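You operate a simulated robot arm through the tools that you are given. There is no shell and no other tool. Be economical: measure what you need, move in short steps, check, and stop when the job is done.

You are at the controls of a simulated robot arm. One attempt, no reset.

## Task
Put the tin from the top of the rework bench on top of the label there.

It is judged by the outcome, as a careful person would: the job done as asked, and still so three seconds after it is handed in. It fails if anything else is knocked over, pushed out of place, dropped, spilled or broken.

## Robot
A 6-joint arm with a two-finger parallel gripper on a trunk, on a base that drives. Base frame: it is fixed to the floor where the robot stands at the start and does not move with it; the origin is under the middle of the robot, x ahead of it, y to its left, z up. Readings come in m, rad, newtons and seconds.
With the tool pointing down near the work surface it reaches from about 0.32 to 0.7 m from the robot's upright axis, wherever it stands. Its first joint turns from -2.897 to 2.897 rad. Payload 4.1 kg.
The TCP is the grasp point between the finger pads, 0.023 m short of the fingertips. In the tool frame z runs along the fingers and y along their closing line. Largest opening 0.094 m; finger width 0.038, thickness 0.01; the body of the gripper, 0.054 by 0.096 m, starts 0.039 m behind the TCP.
Orientation is that of the tool frame in the base frame, as a unit quaternion [w, x, y, z]. With the fingers straight down and closing along the base's y, the tool's x points along the base's -x, its y along +y and its z along -z.

## Interface
- The arm moves only by the tool arm_command. Its argument "motion" is text: rows parted by semicolons, each of 7 numbers parted by spaces: the shift along the base's x, y, z in m, then the turn, a rotation vector about the base's x, y, z in rad, then the closure in counts, from 0 (fully open) to 255 (shut). In form: dx dy dz wx wy wz fingers; .... A call has 1 to 10 rows; each row is the pose to reach, as a shift and turn from the pose commanded when the call began. Rows are played at 5 a second. More than 0.05 m and 0.15 rad between two rows, or a gripper value outside its range, and nothing of the call is played. Where a pose cannot be reached the arm comes as near as it can. A force on the tool above 40 N (or 10 N above the force at the start of the call, whichever is more), or a blocked arm, ends the call early, and 0.2 s more pass. Each finger travels about 0.045 m/s and halts on what it meets, pressing with about 37 N; the grip force reading is that of the motor and also rises with nothing between the fingers. The clock runs only during rows and for 0.2 s after the last one: add rows that repeat a pose to give the fingers time. The reply holds the time, the measured pose of the TCP, the force on the tool along the base axes, the opening and the grip force, in the units named above and with some noise, and new pictures: "show" is both (left out), scene, wrist or none.
- Cameras (640 x 400 px; columns grow to the right, rows downward): "scene" is now at [0.0092, 0.1277, 1.5333]; the picture's right is [-0.51, -0.86, 0.00], its down [-0.63, 0.37, -0.68] and it looks along [0.59, -0.35, -0.73] (base axes); focal length 274 px, centre (320, 200). "wrist" rides on the gripper at [-0.039, 0, -0.044] in the tool frame; the picture's right is [0.00, -1.00, 0.00], its down [0.97, 0.00, -0.24] and it looks along [0.24, 0.00, 0.97] (tool axes); focal length 218 px, centre (320, 200). There is no depth. A picture from a camera that has moved, and an enlarged one, comes with that camera's place and axes in the base frame and with its lens.
- raise_lower(by): slides the trunk up (or, below 0, down) by that many m; the arm and the scene camera ride with it, the base frame stays. It gives what a move gives, with no picture.
- roll_base(legs): drives the robot by 1 to 6 legs, each [ahead, turn to the left] in m and rad, along the robot's own axes; the way and the turn of a leg run together, so that a leg with both is an arc; at most 1.5 m and 3.142 rad a leg. The arm and the cameras ride along, it lands a little off, and it stops where it bumps. It gives what a move gives, and a new picture of the scene camera.
- aim_head(pan, tilt): turns the head with the scene camera to pan (to the left, within 2.705 rad either way) and tilt (down, from -0.506 to 1.204), counted from straight ahead of the robot. It gives what a move gives, and a new picture of the scene camera.
- close_up(camera, box): a new picture of the part [left, top, right, bottom] of that camera's present view, enlarged. No time passes.
- close_job(): hands the job in; it is judged then, once.

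Go step by step. Nothing tells you exact positions but the pictures and the camera data: compare them with the known pose of the tool, close in by small moves and look again before you grip or let go. The budget is 120 turns and 170 pictures, counting those below and the enlarged ones. Unless the task says otherwise, let go and move clear before handing in, and close with one line.

The tools are called by a JSON object that holds its "op" and its "data". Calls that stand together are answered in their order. arm_command: Moves the arm, as the interface text tells. Its arguments: {"type":"object","properties":{"motion":{"type":"string"},"show":{"type":"string","enum":["both","scene","wrist","none"]}},"required":["motion"]} The other tools are called the same way: raise_lower (by) slides the trunk up or down; roll_base (legs) drives the base; aim_head (pan, tilt) turns the head that bears the scene camera; close_up (camera, box) takes an enlarged picture of a part of a camera's view; close_job () hands the job in.

At the start:

```text
t: 0.0
tool_pos: [0.4167, -0.1025, 1.1168]
ee_rot: [0.0, 0.001, 1.0, 0.0]
wrist_force: [-0.6, -0.3, -0.1]
width: 0.0943
finger_force: 0.1
trunk travel left (down, up): [-0.5, 0.09]
robot x, y, heading: [0.0023, 0.0028, -0.001]
head pan, tilt: [-0.531, 0.817]
```

scene: 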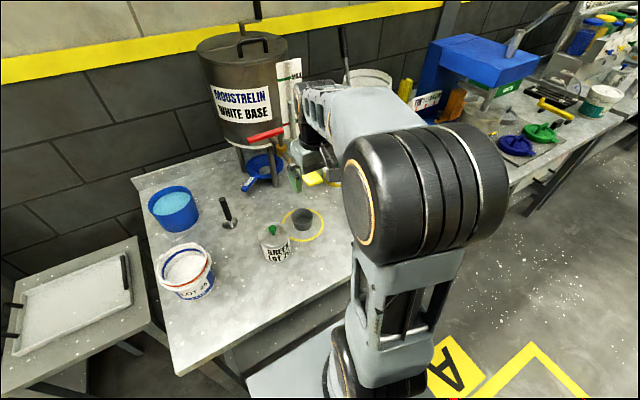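
wrist: 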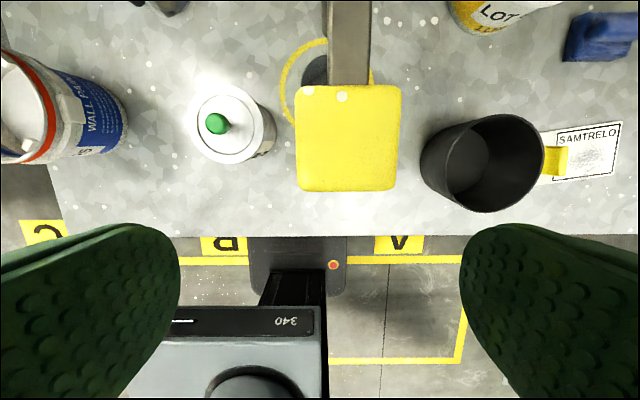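

I see a bench with paint cans, a small tin with a green knob, a dark cup and a white label. I need to find which bench is the rework bench and which thing is the tin, so I'll look closer.

{"op": "close_up", "data": {"camera": "wrist", "box": [160, 0, 640, 240]}}

{"op": "close_up", "data": {"camera": "scene", "box": [120, 20, 440, 320]}}

{"op": "close_up", "data": {"camera": "scene", "box": [380, 0, 640, 200]}}

```text
1.33 times, centred on (400, 120) of wrist
camera zoom: at [0.4562, -0.1017, 1.1598], right [0.0, -1.0, 0.0], down [-0.97, 0.0, 0.24], along [-0.24, 0.0, -0.97], focal length 291 px, centre (213, 307)
```

zoom: 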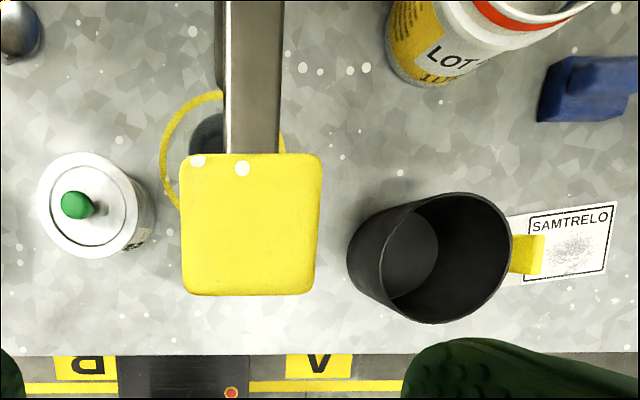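

```text
1.33 times, centred on (280, 170) of scene
camera zoom: at [0.0092, 0.1277, 1.5333], right [-0.51, -0.86, 0.0], down [-0.63, 0.37, -0.68], along [0.59, -0.35, -0.73], focal length 366 px, centre (373, 240)
```

zoom: 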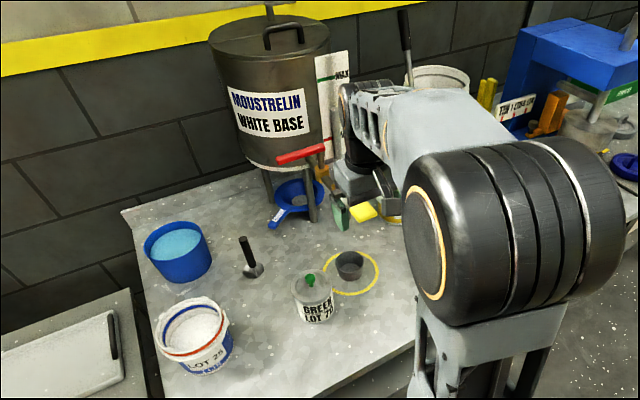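

```text
2.00 times, centred on (510, 100) of scene
camera zoom: at [0.0092, 0.1277, 1.5333], right [-0.51, -0.86, 0.0], down [-0.63, 0.37, -0.68], along [0.59, -0.35, -0.73], focal length 548 px, centre (-60, 400)
```

zoom: 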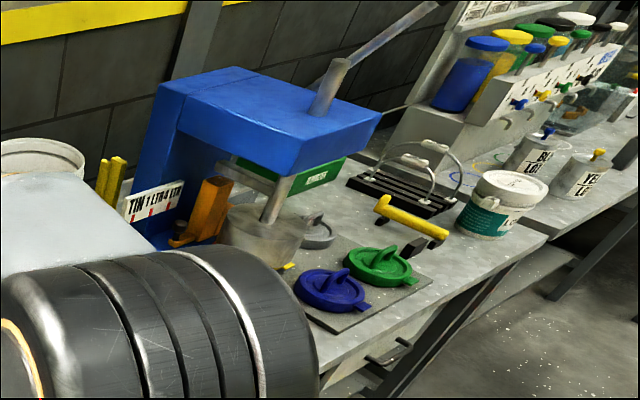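

The bench in front has a "GREEN LOT 7.." tin, but there are more tins (BL.., YE..) on a further bench. I'll look around for signs naming the benches.

{"op": "aim_head", "data": {"pan": -0.9, "tilt": 0.3}}

{"op": "aim_head", "data": {"pan": 0.3, "tilt": 0.3}}

{"op": "aim_head", "data": {"pan": 1.6, "tilt": 0.4}}

{"op": "aim_head", "data": {"pan": -2.2, "tilt": 0.4}}

```text
t: 0.9
tool_pos: [0.4172, -0.1018, 1.1157]
ee_rot: [0.0, 0.001, 1.0, 0.001]
wrist_force: [0.0, -0.9, 0.8]
width: 0.0944
finger_force: 0.1
trunk travel left (down, up): [-0.5, 0.09]
robot x, y, heading: [-0.0013, 0.0023, 0.0]
head pan, tilt: [-0.901, 0.3]
camera scene: at [-0.0017, 0.0949, 1.579], right [-0.78, -0.62, 0.0], down [-0.18, 0.23, -0.95], along [0.59, -0.75, -0.3], focal length 274 px, centre (320, 200)
```

scene: 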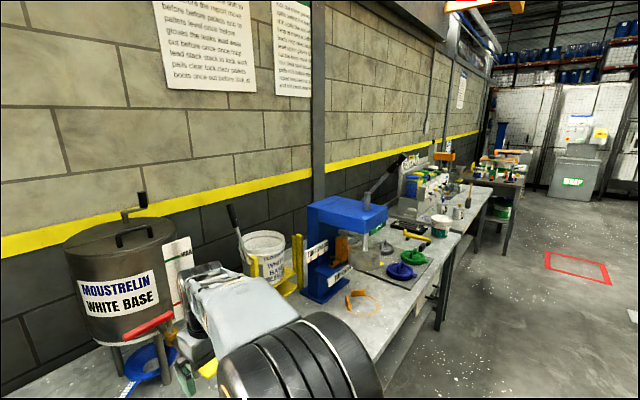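

```text
t: 2.3
tool_pos: [0.4165, -0.1022, 1.1175]
ee_rot: [0.0, 0.001, 1.0, 0.0]
wrist_force: [-0.8, 0.1, -0.7]
width: 0.0939
finger_force: 0.1
trunk travel left (down, up): [-0.5, 0.09]
robot x, y, heading: [-0.002, 0.0027, 0.003]
head pan, tilt: [0.3, 0.3]
camera scene: at [0.0295, 0.1956, 1.5791], right [0.29, -0.96, 0.0], down [-0.28, -0.09, -0.96], along [0.91, 0.28, -0.3], focal length 274 px, centre (320, 200)
```

scene: 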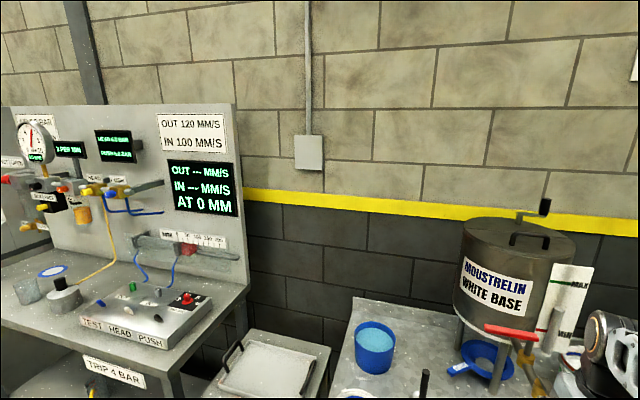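

```text
t: 3.8
tool_pos: [0.4165, -0.1026, 1.1157]
ee_rot: [0.0, 0.0, 1.0, 0.0]
wrist_force: [-0.2, -0.5, 0.7]
width: 0.0942
finger_force: 0.1
trunk travel left (down, up): [-0.5, 0.09]
robot x, y, heading: [-0.003, 0.0019, 0.004]
head pan, tilt: [1.6, 0.4]
camera scene: at [-0.0624, 0.2606, 1.5698], right [1.0, 0.03, 0.0], down [0.01, -0.39, -0.92], along [-0.03, 0.92, -0.39], focal length 274 px, centre (320, 200)
```

scene: 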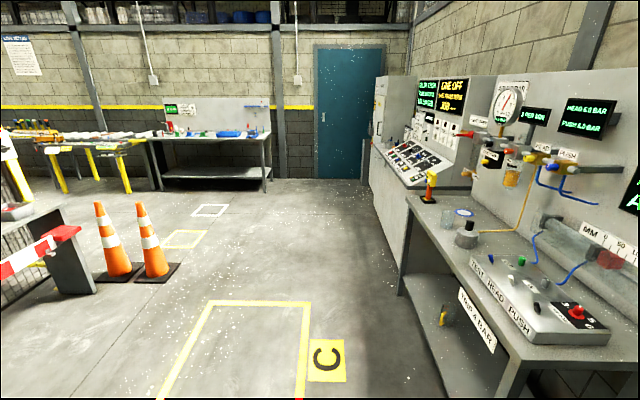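

```text
t: 6.9
tool_pos: [0.4169, -0.1024, 1.1159]
ee_rot: [0.0, 0.001, 1.0, 0.0]
wrist_force: [-1.4, 0.6, 0.6]
width: 0.0942
finger_force: 0.1
trunk travel left (down, up): [-0.5, 0.09]
robot x, y, heading: [-0.0045, 0.0063, -0.001]
head pan, tilt: [-2.201, 0.4]
camera scene: at [-0.1143, 0.0931, 1.5698], right [-0.81, 0.59, 0.0], down [0.23, 0.31, -0.92], along [-0.54, -0.74, -0.39], focal length 274 px, centre (320, 200)
```

scene: 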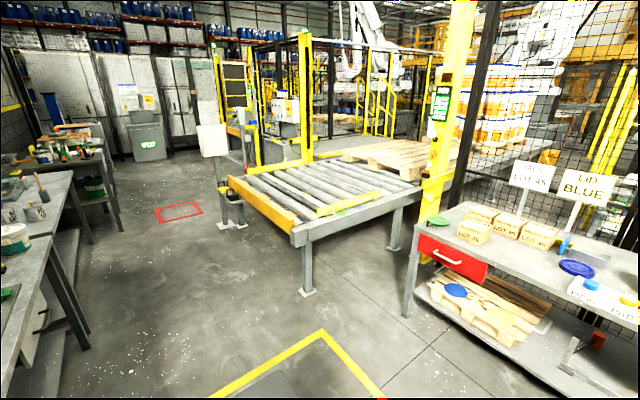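

Many benches, several with signs. I'll zoom in on the signs and look at the remaining directions.

{"op": "close_up", "data": {"camera": "scene", "box": [0, 90, 160, 250]}}

{"op": "aim_head", "data": {"pan": 2.6, "tilt": 0.3}}

{"op": "aim_head", "data": {"pan": 1.8, "tilt": 0.2}}

{"op": "close_up", "data": {"camera": "scene", "box": [60, 100, 380, 300]}}

{"op": "aim_head", "data": {"pan": -1.3, "tilt": 0.2}}

{"op": "close_up", "data": {"camera": "scene", "box": [160, 100, 400, 260]}}

```text
2.50 times, centred on (80, 170) of scene
camera zoom: at [-0.1143, 0.0931, 1.5698], right [-0.81, 0.59, 0.0], down [0.23, 0.31, -0.92], along [-0.54, -0.74, -0.39], focal length 685 px, centre (920, 275)
```

zoom: 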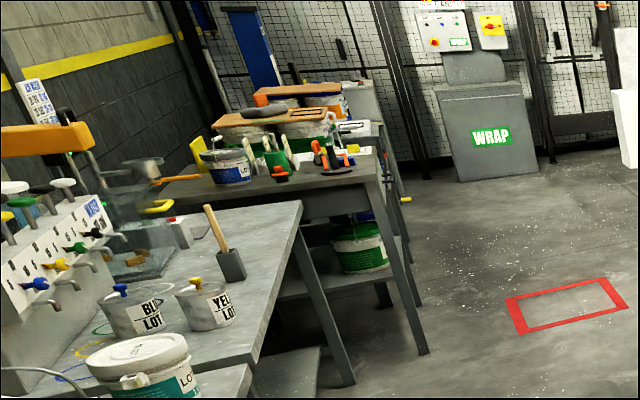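

```text
t: 10.7
tool_pos: [0.4173, -0.1021, 1.1165]
ee_rot: [0.0, 0.001, 1.0, 0.0]
wrist_force: [-0.1, 0.4, -0.3]
width: 0.0943
finger_force: 0.0
trunk travel left (down, up): [-0.5, 0.09]
robot x, y, heading: [-0.0006, 0.0027, -0.003]
head pan, tilt: [2.601, 0.3]
camera scene: at [-0.1398, 0.2161, 1.5791], right [0.52, 0.86, 0.0], down [0.25, -0.15, -0.96], along [-0.82, 0.49, -0.3], focal length 274 px, centre (320, 200)
```

scene: 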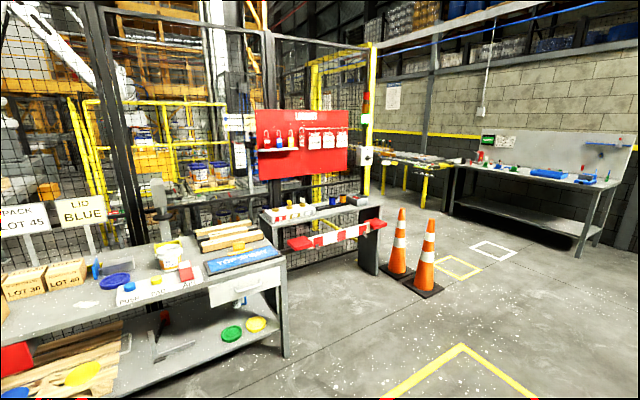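

```text
t: 11.9
tool_pos: [0.418, -0.1012, 1.1165]
ee_rot: [0.0, 0.002, 1.0, 0.0]
wrist_force: [0.7, 0.1, 0.6]
width: 0.0942
finger_force: 0.0
trunk travel left (down, up): [-0.5, 0.09]
robot x, y, heading: [0.0003, 0.0001, -0.006]
head pan, tilt: [1.799, 0.201]
camera scene: at [-0.0809, 0.2588, 1.5884], right [0.97, 0.23, 0.0], down [0.05, -0.19, -0.98], along [-0.22, 0.95, -0.2], focal length 274 px, centre (320, 200)
```

scene: 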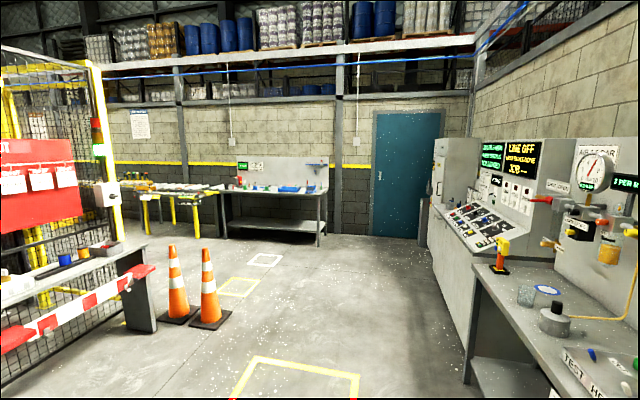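

```text
2.00 times, centred on (220, 200) of scene
camera zoom: at [-0.0809, 0.2588, 1.5884], right [0.97, 0.23, 0.0], down [0.05, -0.19, -0.98], along [-0.22, 0.95, -0.2], focal length 548 px, centre (520, 200)
```

zoom: 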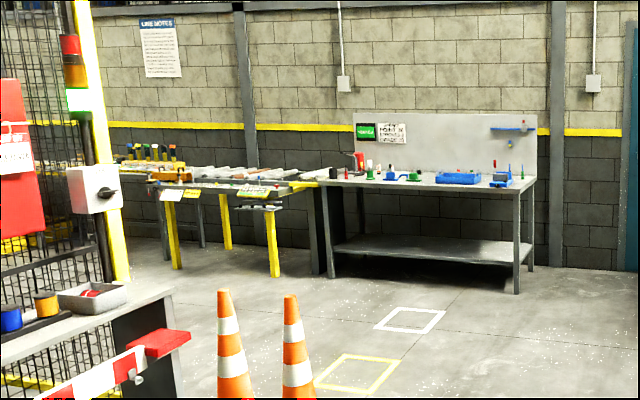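

```text
t: 14.5
tool_pos: [0.4166, -0.101, 1.1159]
ee_rot: [0.0, 0.001, 1.0, -0.001]
wrist_force: [0.2, 0.1, 1.3]
width: 0.094
finger_force: 0.1
trunk travel left (down, up): [-0.5, 0.09]
robot x, y, heading: [0.0002, 0.0027, 0.003]
head pan, tilt: [-1.3, 0.201]
camera scene: at [-0.0348, 0.0782, 1.5884], right [-0.96, -0.27, 0.0], down [-0.05, 0.19, -0.98], along [0.26, -0.94, -0.2], focal length 274 px, centre (320, 200)
```

scene: 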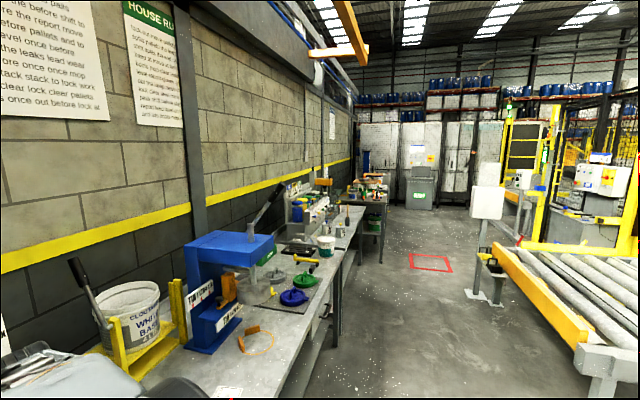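

```text
2.50 times, centred on (280, 180) of scene
camera zoom: at [-0.0348, 0.0782, 1.5884], right [-0.96, -0.27, 0.0], down [-0.05, 0.19, -0.98], along [0.26, -0.94, -0.2], focal length 685 px, centre (420, 250)
```

zoom: 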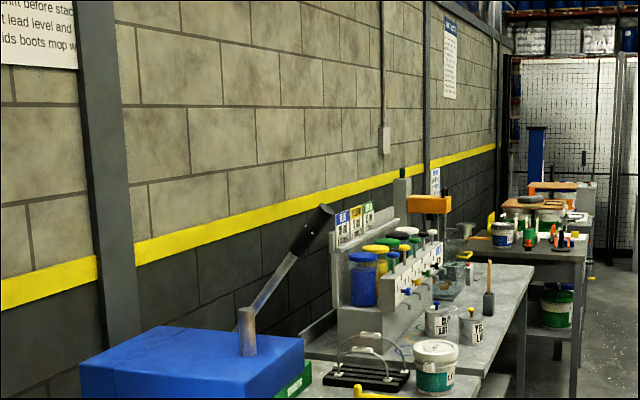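

I'll read the wall notices and the green sign on the far bench.

{"op": "aim_head", "data": {"pan": -0.8, "tilt": -0.2}}

{"op": "aim_head", "data": {"pan": 2.0, "tilt": 0.2}}

{"op": "close_up", "data": {"camera": "scene", "box": [300, 150, 380, 200]}}

{"op": "close_up", "data": {"camera": "scene", "box": [180, 80, 260, 130]}}

```text
t: 15.5
tool_pos: [0.417, -0.102, 1.1179]
ee_rot: [0.0, 0.001, 1.0, 0.0]
wrist_force: [-0.7, 0.1, 0.6]
width: 0.0938
finger_force: 0.0
trunk travel left (down, up): [-0.5, 0.09]
robot x, y, heading: [0.0011, 0.0043, 0.002]
head pan, tilt: [-0.799, -0.201]
camera scene: at [-0.0017, 0.1083, 1.6242], right [-0.72, -0.7, 0.0], down [0.14, -0.14, -0.98], along [0.68, -0.7, 0.2], focal length 274 px, centre (320, 200)
```

scene: 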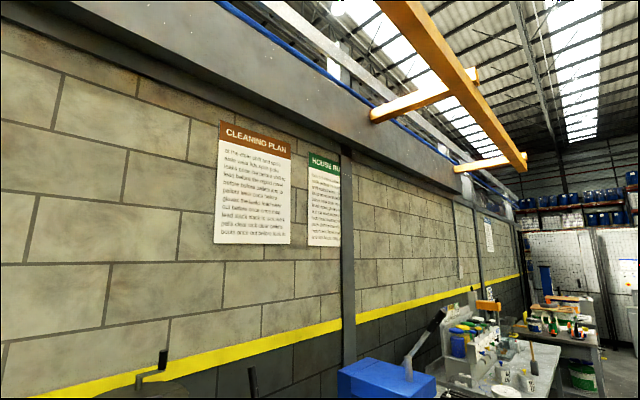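

```text
t: 17.9
tool_pos: [0.416, -0.1025, 1.1166]
ee_rot: [0.0, 0.002, 1.0, 0.0]
wrist_force: [-0.3, 0.0, -0.6]
width: 0.094
finger_force: 0.1
trunk travel left (down, up): [-0.5, 0.09]
robot x, y, heading: [0.0022, 0.0002, 0.001]
head pan, tilt: [2.0, 0.201]
camera scene: at [-0.0985, 0.2528, 1.5884], right [0.91, 0.42, 0.0], down [0.08, -0.18, -0.98], along [-0.41, 0.89, -0.2], focal length 274 px, centre (320, 200)
```

scene: 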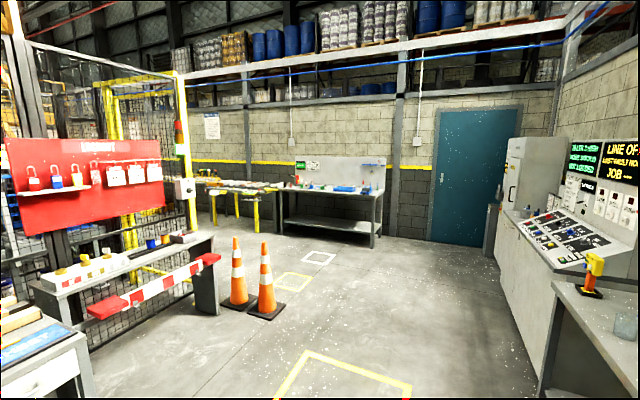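

```text
8.00 times, centred on (340, 175) of scene
camera zoom: at [-0.0985, 0.2528, 1.5884], right [0.91, 0.42, 0.0], down [0.08, -0.18, -0.98], along [-0.41, 0.89, -0.2], focal length 2193 px, centre (160, 400)
```

zoom: 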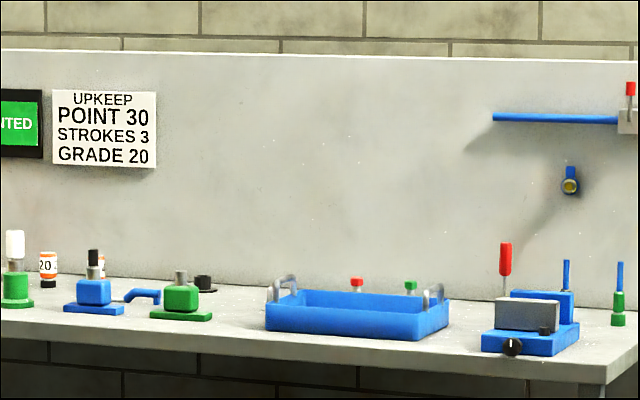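

```text
8.00 times, centred on (220, 105) of scene
camera zoom: at [-0.0985, 0.2528, 1.5884], right [0.91, 0.42, 0.0], down [0.08, -0.18, -0.98], along [-0.41, 0.89, -0.2], focal length 2193 px, centre (1120, 960)
```

zoom: 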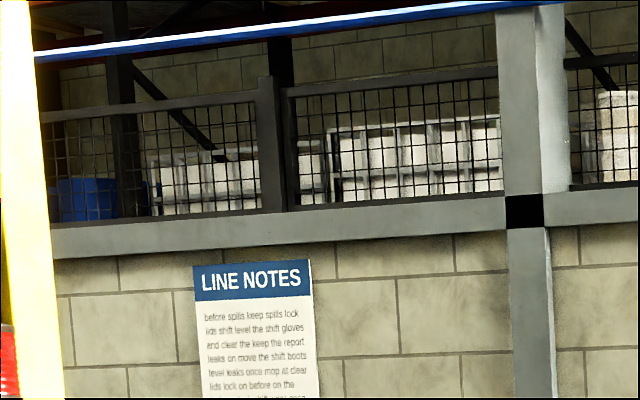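

The far table is an upkeep bench. The third bench to the right, with a tin on top and another on its lower shelf, is a good candidate, so I'll zoom on it.

{"op": "aim_head", "data": {"pan": -1.5, "tilt": 0.3}}

{"op": "close_up", "data": {"camera": "scene", "box": [180, 100, 340, 200]}}

```text
t: 20.9
tool_pos: [0.4183, -0.1021, 1.1172]
ee_rot: [0.0, 0.001, 1.0, 0.0]
wrist_force: [0.1, 0.2, 0.4]
width: 0.0941
finger_force: 0.1
trunk travel left (down, up): [-0.5, 0.09]
robot x, y, heading: [-0.0001, 0.0028, -0.003]
head pan, tilt: [-1.499, 0.3]
camera scene: at [-0.053, 0.0749, 1.5791], right [-1.0, -0.07, 0.0], down [-0.02, 0.29, -0.96], along [0.07, -0.95, -0.3], focal length 274 px, centre (320, 200)
```

scene: 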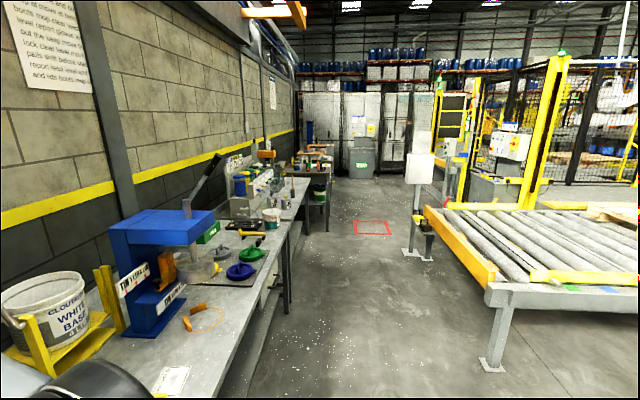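

```text
4.00 times, centred on (260, 150) of scene
camera zoom: at [-0.053, 0.0749, 1.5791], right [-1.0, -0.07, 0.0], down [-0.02, 0.29, -0.96], along [0.07, -0.95, -0.3], focal length 1096 px, centre (560, 400)
```

zoom: 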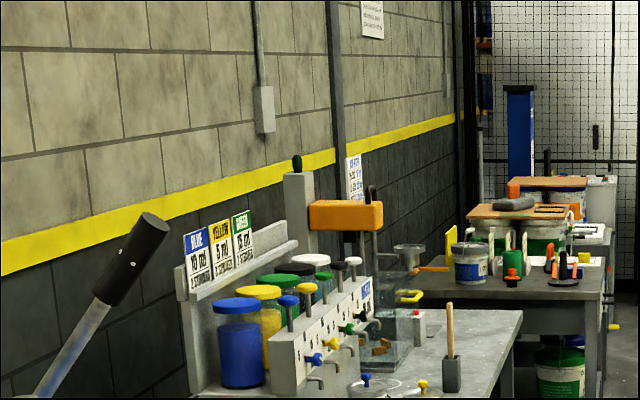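

The third bench is down the aisle in −y. I'll back off, turn right and drive along the aisle to see it better.

{"op": "roll_base", "data": {"legs": [[-0.33, 0], [0, -1.571], [1.5, 0]]}}

{"op": "aim_head", "data": {"pan": 0.3, "tilt": 0.4}}

```text
t: 34.0
tool_pos: [-0.4473, -1.9182, 1.1176]
ee_rot: [0.0, 0.71, 0.705, 0.0]
wrist_force: [0.4, -0.3, 0.5]
width: 0.0942
finger_force: 0.1
trunk travel left (down, up): [-0.5, 0.09]
robot x, y, heading: [-0.3419, -1.5016, -1.58]
head pan, tilt: [-1.499, 0.3]
camera scene: at [-0.2676, -1.4493, 1.5791], right [-0.07, 1.0, 0.0], down [0.29, 0.02, -0.96], along [-0.95, -0.06, -0.3], focal length 274 px, centre (320, 200)
```

scene: 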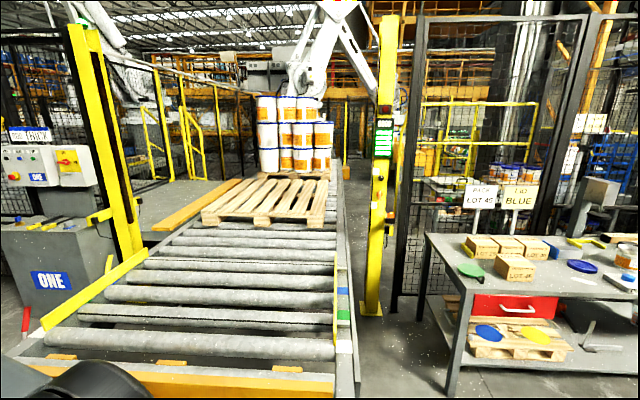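

```text
t: 35.8
tool_pos: [-0.4476, -1.919, 1.117]
ee_rot: [0.001, 0.709, 0.705, 0.0]
wrist_force: [0.2, -0.4, -0.3]
width: 0.0943
finger_force: 0.1
trunk travel left (down, up): [-0.5, 0.09]
robot x, y, heading: [-0.3419, -1.503, -1.577]
head pan, tilt: [0.3, 0.4]
camera scene: at [-0.1475, -1.5316, 1.5698], right [-0.96, -0.29, 0.0], down [-0.11, 0.37, -0.92], along [0.27, -0.88, -0.39], focal length 274 px, centre (320, 200)
```

scene: 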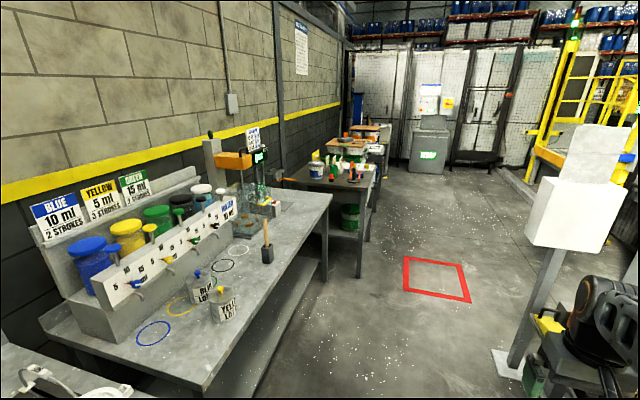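

{"op": "close_up", "data": {"camera": "scene", "box": [200, 100, 440, 250]}}

{"op": "close_up", "data": {"camera": "scene", "box": [280, 120, 400, 195]}}

```text
2.67 times, centred on (320, 175) of scene
camera zoom: at [-0.1475, -1.5316, 1.5698], right [-0.96, -0.29, 0.0], down [-0.11, 0.37, -0.92], along [0.27, -0.88, -0.39], focal length 731 px, centre (320, 267)
```

zoom: 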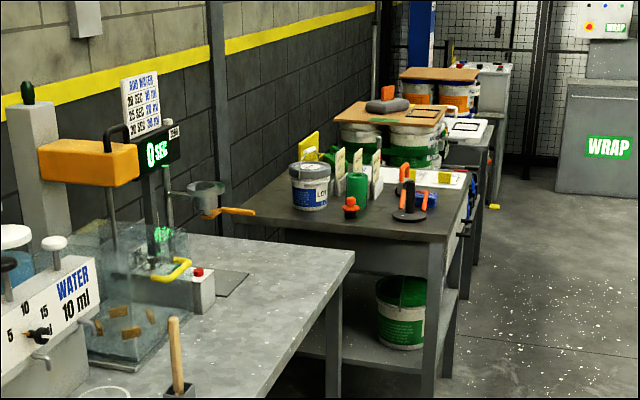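

```text
5.33 times, centred on (340, 158) of scene
camera zoom: at [-0.1475, -1.5316, 1.5698], right [-0.96, -0.29, 0.0], down [-0.11, 0.37, -0.92], along [0.27, -0.88, -0.39], focal length 1462 px, centre (213, 427)
```

zoom: 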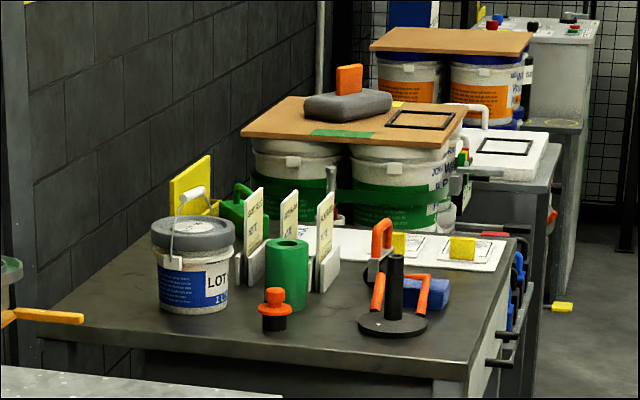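

The third bench has a pail and several cards on it; I need a nearer look to read its signs. I'll drive ahead in the middle of the aisle.

{"op": "roll_base", "data": {"legs": [[0.3, 0.15], [0.3, -0.14], [0.6, 0]]}}

{"op": "aim_head", "data": {"pan": 0.6, "tilt": 0.5}}

```text
t: 42.4
tool_pos: [-0.3997, -3.1152, 1.1161]
ee_rot: [0.001, 0.707, 0.707, 0.0]
wrist_force: [0.7, -0.3, -0.3]
width: 0.0939
finger_force: 0.0
trunk travel left (down, up): [-0.5, 0.09]
robot x, y, heading: [-0.2969, -2.6983, -1.568]
head pan, tilt: [0.3, 0.4]
camera scene: at [-0.1021, -2.7257, 1.5698], right [-0.95, -0.3, 0.0], down [-0.12, 0.37, -0.92], along [0.27, -0.88, -0.39], focal length 274 px, centre (320, 200)
```

scene: 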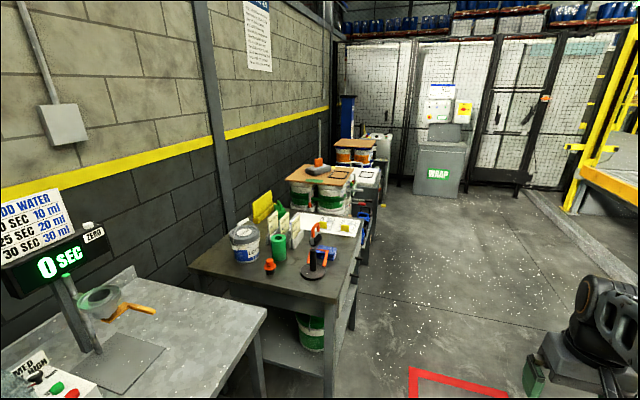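

```text
t: 43.2
tool_pos: [-0.3995, -3.115, 1.116]
ee_rot: [-0.001, 0.707, 0.707, 0.0]
wrist_force: [-0.5, -0.7, -0.3]
width: 0.0942
finger_force: 0.1
trunk travel left (down, up): [-0.5, 0.09]
robot x, y, heading: [-0.2935, -2.696, -1.574]
head pan, tilt: [0.6, 0.499]
camera scene: at [-0.0782, -2.712, 1.5607], right [-0.82, -0.57, 0.0], down [-0.27, 0.39, -0.88], along [0.5, -0.72, -0.48], focal length 274 px, centre (320, 200)
```

scene: 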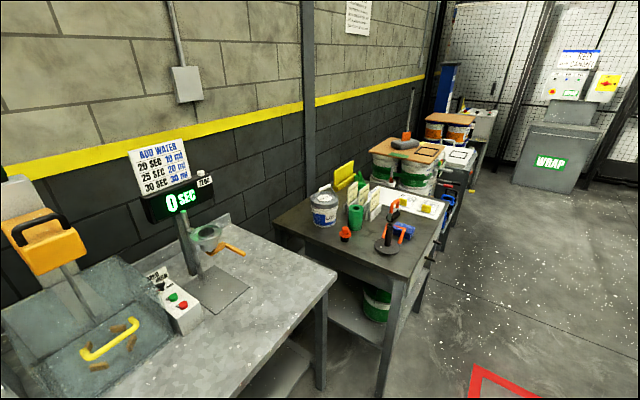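

{"op": "close_up", "data": {"camera": "scene", "box": [270, 120, 510, 270]}}

{"op": "close_up", "data": {"camera": "scene", "box": [310, 165, 450, 255]}}

{"op": "aim_head", "data": {"pan": 0.2, "tilt": 0.2}}

```text
2.67 times, centred on (390, 195) of scene
camera zoom: at [-0.0782, -2.712, 1.5607], right [-0.82, -0.57, 0.0], down [-0.27, 0.39, -0.88], along [0.5, -0.72, -0.48], focal length 731 px, centre (133, 213)
```

zoom: 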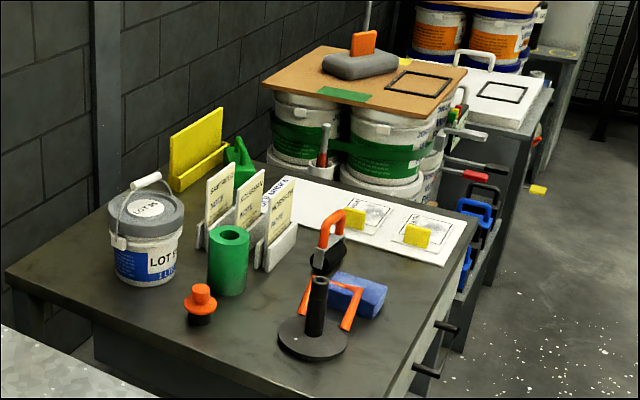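

```text
4.44 times, centred on (380, 210) of scene
camera zoom: at [-0.0782, -2.712, 1.5607], right [-0.82, -0.57, 0.0], down [-0.27, 0.39, -0.88], along [0.5, -0.72, -0.48], focal length 1218 px, centre (53, 156)
```

zoom: 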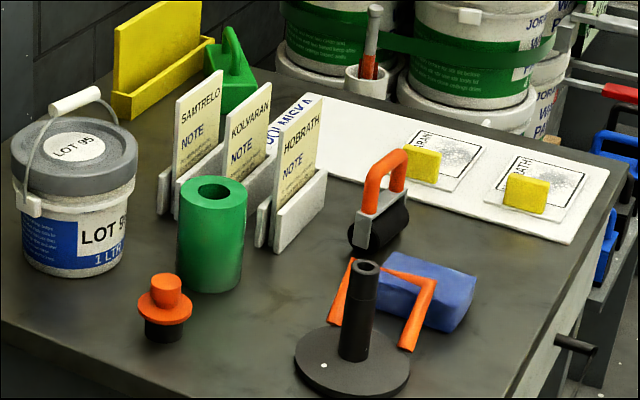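

```text
t: 44.1
tool_pos: [-0.3994, -3.1135, 1.1162]
ee_rot: [0.0, 0.708, 0.707, 0.001]
wrist_force: [-0.5, -0.8, 0.4]
width: 0.0943
finger_force: 0.1
trunk travel left (down, up): [-0.5, 0.09]
robot x, y, heading: [-0.2986, -2.6935, -1.57]
head pan, tilt: [0.201, 0.201]
camera scene: at [-0.1108, -2.7283, 1.5883], right [-0.98, -0.2, 0.0], down [-0.04, 0.2, -0.98], along [0.2, -0.96, -0.2], focal length 274 px, centre (320, 200)
```

scene: 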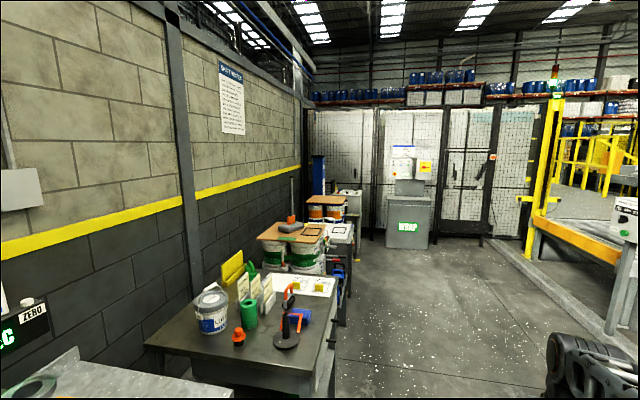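

This bench is for labels and notes (SAMTRELO, KOLVARAN, HOBRATH). I'll check the next bench and the benches opposite before going back.

{"op": "close_up", "data": {"camera": "scene", "box": [240, 140, 400, 240]}}

{"op": "aim_head", "data": {"pan": -1.1, "tilt": 0.3}}

{"op": "aim_head", "data": {"pan": 2.0, "tilt": 0.5}}

{"op": "aim_head", "data": {"pan": 2.6, "tilt": 0.3}}

```text
4.00 times, centred on (320, 190) of scene
camera zoom: at [-0.1108, -2.7283, 1.5883], right [-0.98, -0.2, 0.0], down [-0.04, 0.2, -0.98], along [0.2, -0.96, -0.2], focal length 1096 px, centre (320, 240)
```

zoom: 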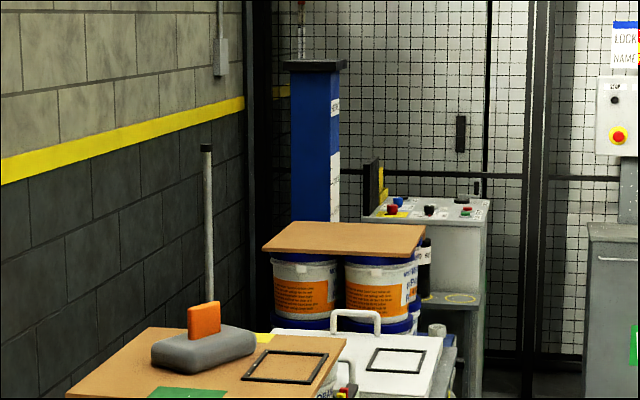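

```text
t: 45.6
tool_pos: [-0.3992, -3.1142, 1.1177]
ee_rot: [0.0, 0.707, 0.707, 0.0]
wrist_force: [-0.6, -0.2, 1.1]
width: 0.094
finger_force: 0.0
trunk travel left (down, up): [-0.5, 0.09]
robot x, y, heading: [-0.2983, -2.6936, -1.562]
head pan, tilt: [-1.1, 0.3]
camera scene: at [-0.2127, -2.6796, 1.5791], right [-0.46, 0.89, 0.0], down [0.26, 0.13, -0.96], along [-0.85, -0.44, -0.3], focal length 274 px, centre (320, 200)
```

scene: 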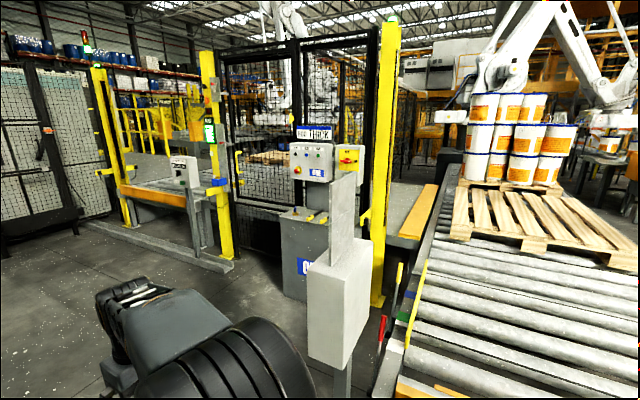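

```text
t: 48.2
tool_pos: [-0.4, -3.1143, 1.116]
ee_rot: [0.0, 0.708, 0.707, 0.001]
wrist_force: [0.9, 0.4, -0.4]
width: 0.0944
finger_force: 0.0
trunk travel left (down, up): [-0.5, 0.09]
robot x, y, heading: [-0.2965, -2.6976, -1.566]
head pan, tilt: [2.0, 0.499]
camera scene: at [-0.0469, -2.5991, 1.5607], right [0.42, -0.91, 0.0], down [-0.43, -0.2, -0.88], along [0.8, 0.37, -0.48], focal length 274 px, centre (320, 200)
```

scene: 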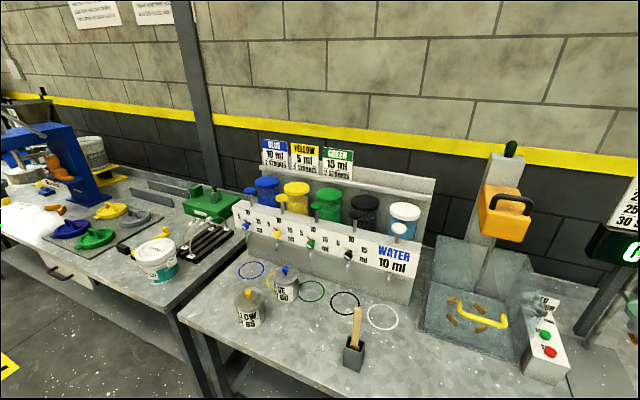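

```text
t: 49.2
tool_pos: [-0.4003, -3.1151, 1.1166]
ee_rot: [0.0, 0.707, 0.707, 0.0]
wrist_force: [0.0, 0.1, 0.6]
width: 0.0938
finger_force: 0.0
trunk travel left (down, up): [-0.5, 0.09]
robot x, y, heading: [-0.2948, -2.6992, -1.568]
head pan, tilt: [2.601, 0.3]
camera scene: at [-0.0816, -2.557, 1.5791], right [0.86, -0.51, 0.0], down [-0.15, -0.25, -0.96], along [0.49, 0.82, -0.3], focal length 274 px, centre (320, 200)
```

scene: 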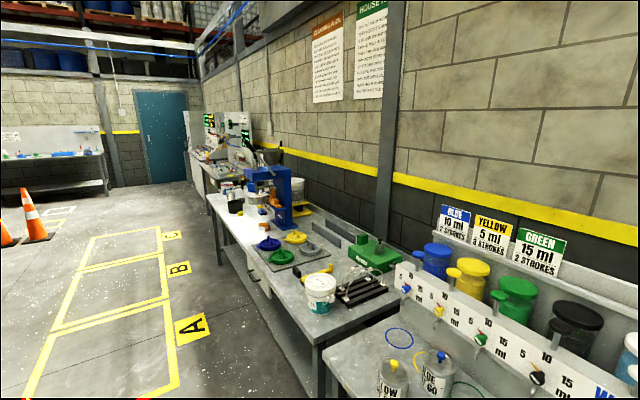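

Coloured tins (BLUE, YELLOW) stand on the tinting bench, GREEN on the first. Before returning I'll look at the benches further on.

{"op": "roll_base", "data": {"legs": [[1.0, 0]]}}

{"op": "aim_head", "data": {"pan": 0.9, "tilt": 0.55}}

{"op": "close_up", "data": {"camera": "scene", "box": [320, 60, 640, 260]}}

{"op": "close_up", "data": {"camera": "scene", "box": [0, 160, 320, 360]}}

```text
t: 54.4
tool_pos: [-0.389, -4.1183, 1.1162]
ee_rot: [0.0, 0.704, 0.71, 0.0]
wrist_force: [-0.5, 0.1, -0.7]
width: 0.0941
finger_force: 0.0
trunk travel left (down, up): [-0.5, 0.09]
robot x, y, heading: [-0.2889, -3.6996, -1.562]
head pan, tilt: [2.601, 0.3]
camera scene: at [-0.0767, -3.5585, 1.5791], right [0.86, -0.51, 0.0], down [-0.15, -0.26, -0.96], along [0.48, 0.82, -0.3], focal length 274 px, centre (320, 200)
```

scene: 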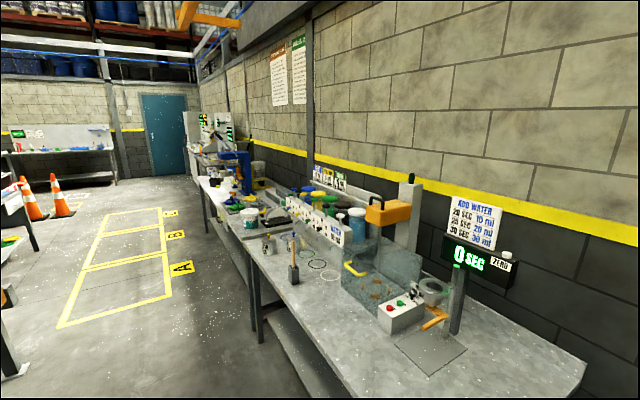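

```text
t: 56.2
tool_pos: [-0.3899, -4.1183, 1.1158]
ee_rot: [0.0, 0.704, 0.71, 0.0]
wrist_force: [0.5, 0.0, -1.0]
width: 0.094
finger_force: 0.0
trunk travel left (down, up): [-0.5, 0.09]
robot x, y, heading: [-0.2922, -3.7008, -1.556]
head pan, tilt: [0.901, 0.55]
camera scene: at [-0.0528, -3.6938, 1.5561], right [-0.61, -0.79, 0.0], down [-0.41, 0.32, -0.85], along [0.67, -0.52, -0.52], focal length 274 px, centre (320, 200)
```

scene: 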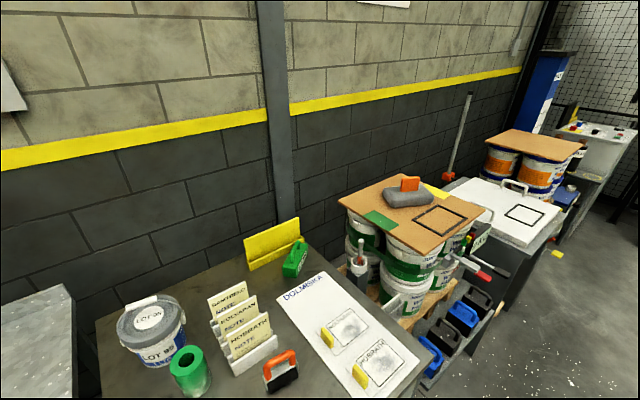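

```text
2.00 times, centred on (480, 160) of scene
camera zoom: at [-0.0528, -3.6938, 1.5561], right [-0.61, -0.79, 0.0], down [-0.41, 0.32, -0.85], along [0.67, -0.52, -0.52], focal length 548 px, centre (0, 280)
```

zoom: 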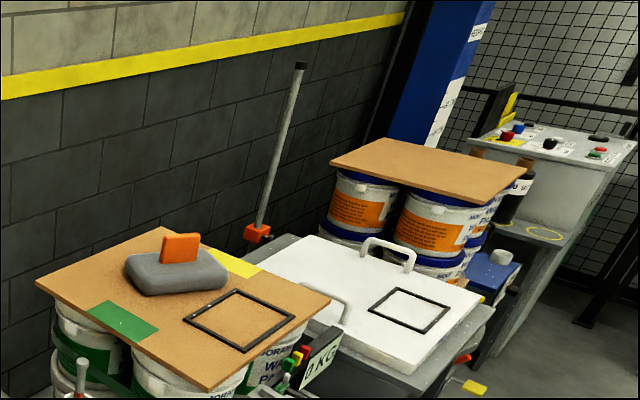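

```text
2.00 times, centred on (160, 260) of scene
camera zoom: at [-0.0528, -3.6938, 1.5561], right [-0.61, -0.79, 0.0], down [-0.41, 0.32, -0.85], along [0.67, -0.52, -0.52], focal length 548 px, centre (640, 80)
```

zoom: 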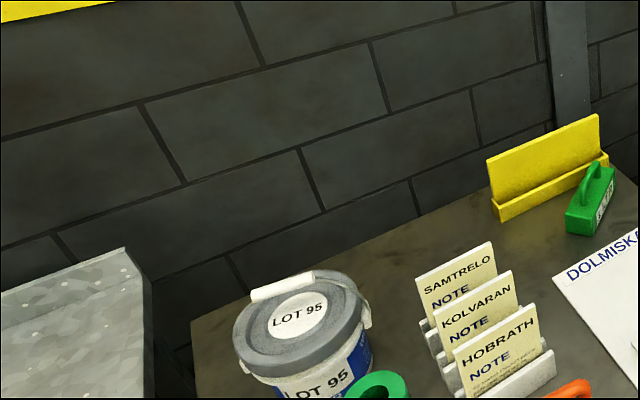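

This is the dispatch/notes end with labels on a mat; nothing says rework. I'll go back to the first benches and look at the rest closely.

{"op": "roll_base", "data": {"legs": [[-1.4, 0], [-1.4, 0]]}}

{"op": "aim_head", "data": {"pan": -1.9, "tilt": 0.45}}

{"op": "aim_head", "data": {"pan": 1.6, "tilt": 0.6}}

{"op": "aim_head", "data": {"pan": 2.3, "tilt": 0.6}}

```text
t: 69.8
tool_pos: [-0.4329, -1.2997, 1.1171]
ee_rot: [-0.001, 0.701, 0.713, 0.001]
wrist_force: [-0.6, 0.1, 0.3]
width: 0.0938
finger_force: 0.0
trunk travel left (down, up): [-0.5, 0.09]
robot x, y, heading: [-0.3364, -0.8833, -1.553]
head pan, tilt: [0.901, 0.55]
camera scene: at [-0.1, -0.8716, 1.5561], right [-0.61, -0.8, 0.0], down [-0.42, 0.32, -0.85], along [0.68, -0.52, -0.52], focal length 274 px, centre (320, 200)
```

scene: 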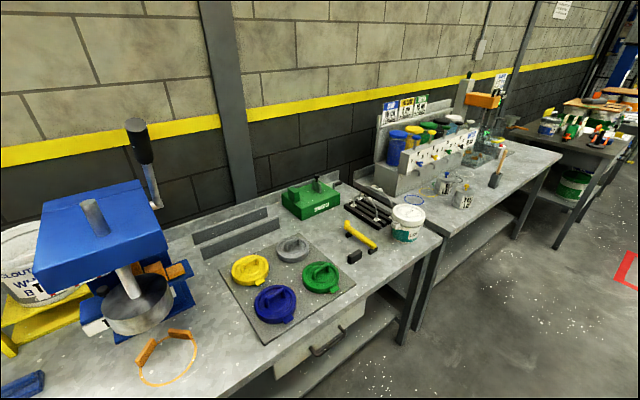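

```text
t: 72.3
tool_pos: [-0.4343, -1.3, 1.1161]
ee_rot: [0.001, 0.701, 0.713, 0.001]
wrist_force: [-0.5, -0.6, 0.0]
width: 0.094
finger_force: 0.1
trunk travel left (down, up): [-0.5, 0.09]
robot x, y, heading: [-0.3409, -0.8786, -1.549]
head pan, tilt: [-1.901, 0.45]
camera scene: at [-0.2591, -0.7894, 1.5652], right [0.3, 0.95, 0.0], down [0.41, -0.13, -0.9], along [-0.86, 0.27, -0.44], focal length 274 px, centre (320, 200)
```

scene: 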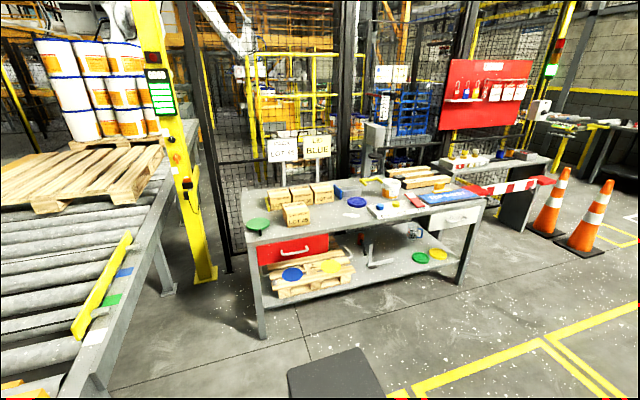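

```text
t: 75.2
tool_pos: [-0.4323, -1.2999, 1.1162]
ee_rot: [0.0, 0.701, 0.713, 0.0]
wrist_force: [0.3, -0.6, -0.4]
width: 0.0939
finger_force: 0.0
trunk travel left (down, up): [-0.5, 0.09]
robot x, y, heading: [-0.3412, -0.8814, -1.556]
head pan, tilt: [1.6, 0.6]
camera scene: at [-0.0832, -0.813, 1.5516], right [0.05, -1.0, 0.0], down [-0.56, -0.03, -0.83], along [0.82, 0.04, -0.56], focal length 274 px, centre (320, 200)
```

scene: 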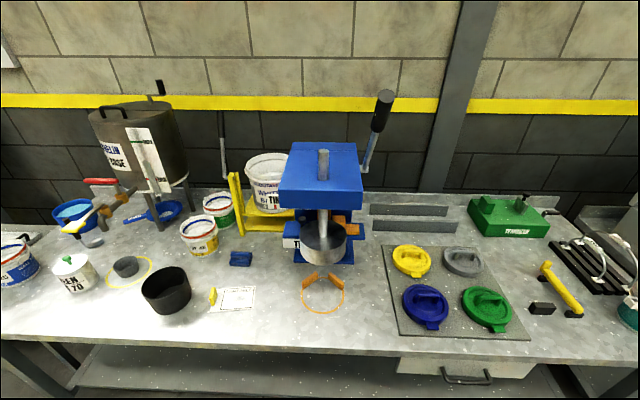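

```text
t: 76.3
tool_pos: [-0.4323, -1.2993, 1.1167]
ee_rot: [0.0, 0.701, 0.713, 0.0]
wrist_force: [1.2, 0.4, 0.5]
width: 0.0939
finger_force: 0.1
trunk travel left (down, up): [-0.5, 0.09]
robot x, y, heading: [-0.3349, -0.8787, -1.554]
head pan, tilt: [2.3, 0.6]
camera scene: at [-0.1068, -0.7572, 1.5516], right [0.68, -0.73, 0.0], down [-0.41, -0.38, -0.83], along [0.6, 0.56, -0.56], focal length 274 px, centre (320, 200)
```

scene: 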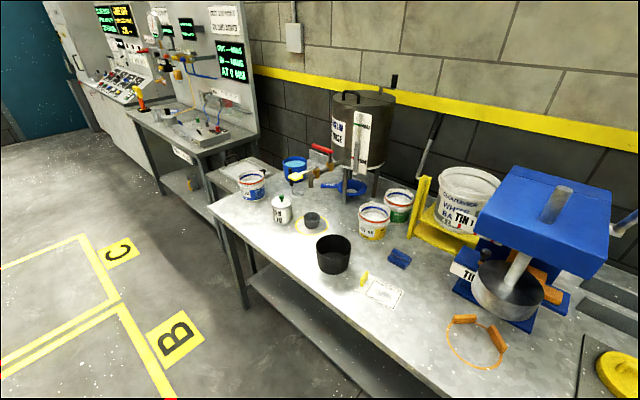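

The first bench holds a GREEN LOT 70 tin and one SAMTRELO label, but also other open pails. I'll zoom on the opposite bench too, which has a white container and perhaps labels.

{"op": "aim_head", "data": {"pan": -2.1, "tilt": 0.45}}

{"op": "close_up", "data": {"camera": "scene", "box": [120, 120, 440, 320]}}

{"op": "close_up", "data": {"camera": "scene", "box": [340, 60, 540, 200]}}

{"op": "close_up", "data": {"camera": "scene", "box": [440, 80, 600, 180]}}

```text
t: 79.8
tool_pos: [-0.4339, -1.2999, 1.1163]
ee_rot: [0.0, 0.701, 0.713, 0.0]
wrist_force: [0.3, 0.3, 0.3]
width: 0.0941
finger_force: 0.1
trunk travel left (down, up): [-0.5, 0.09]
robot x, y, heading: [-0.3353, -0.8809, -1.556]
head pan, tilt: [-2.1, 0.45]
camera scene: at [-0.2518, -0.7726, 1.5652], right [0.49, 0.87, 0.0], down [0.38, -0.21, -0.9], along [-0.79, 0.44, -0.44], focal length 274 px, centre (320, 200)
```

scene: 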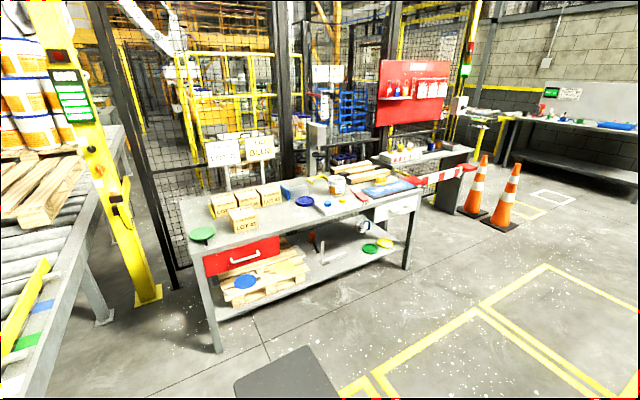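

```text
2.00 times, centred on (280, 220) of scene
camera zoom: at [-0.2518, -0.7726, 1.5652], right [0.49, 0.87, 0.0], down [0.38, -0.21, -0.9], along [-0.79, 0.44, -0.44], focal length 548 px, centre (400, 160)
```

zoom: 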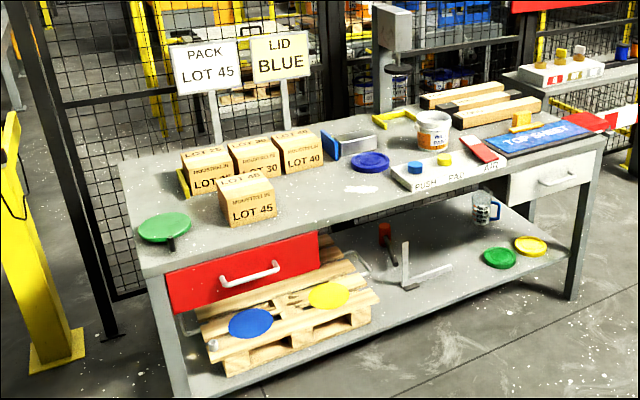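

```text
2.86 times, centred on (440, 130) of scene
camera zoom: at [-0.2518, -0.7726, 1.5652], right [0.49, 0.87, 0.0], down [0.38, -0.21, -0.9], along [-0.79, 0.44, -0.44], focal length 783 px, centre (-23, 400)
```

zoom: 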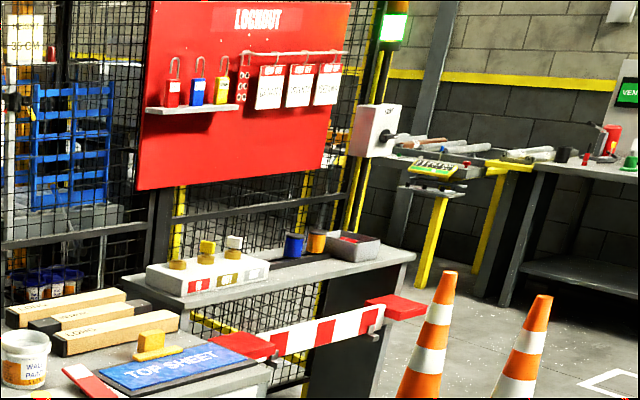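

```text
4.00 times, centred on (520, 130) of scene
camera zoom: at [-0.2518, -0.7726, 1.5652], right [0.49, 0.87, 0.0], down [0.38, -0.21, -0.9], along [-0.79, 0.44, -0.44], focal length 1096 px, centre (-480, 480)
```

zoom: 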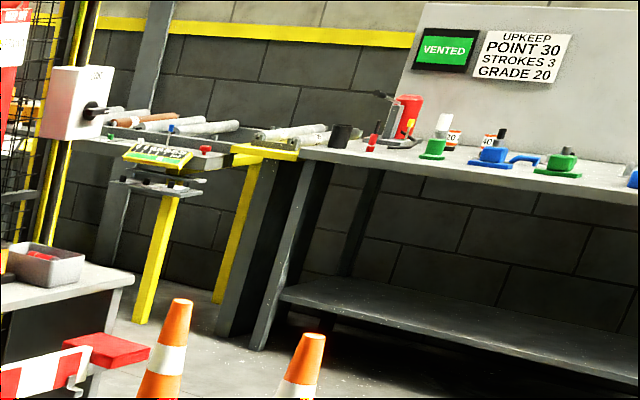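

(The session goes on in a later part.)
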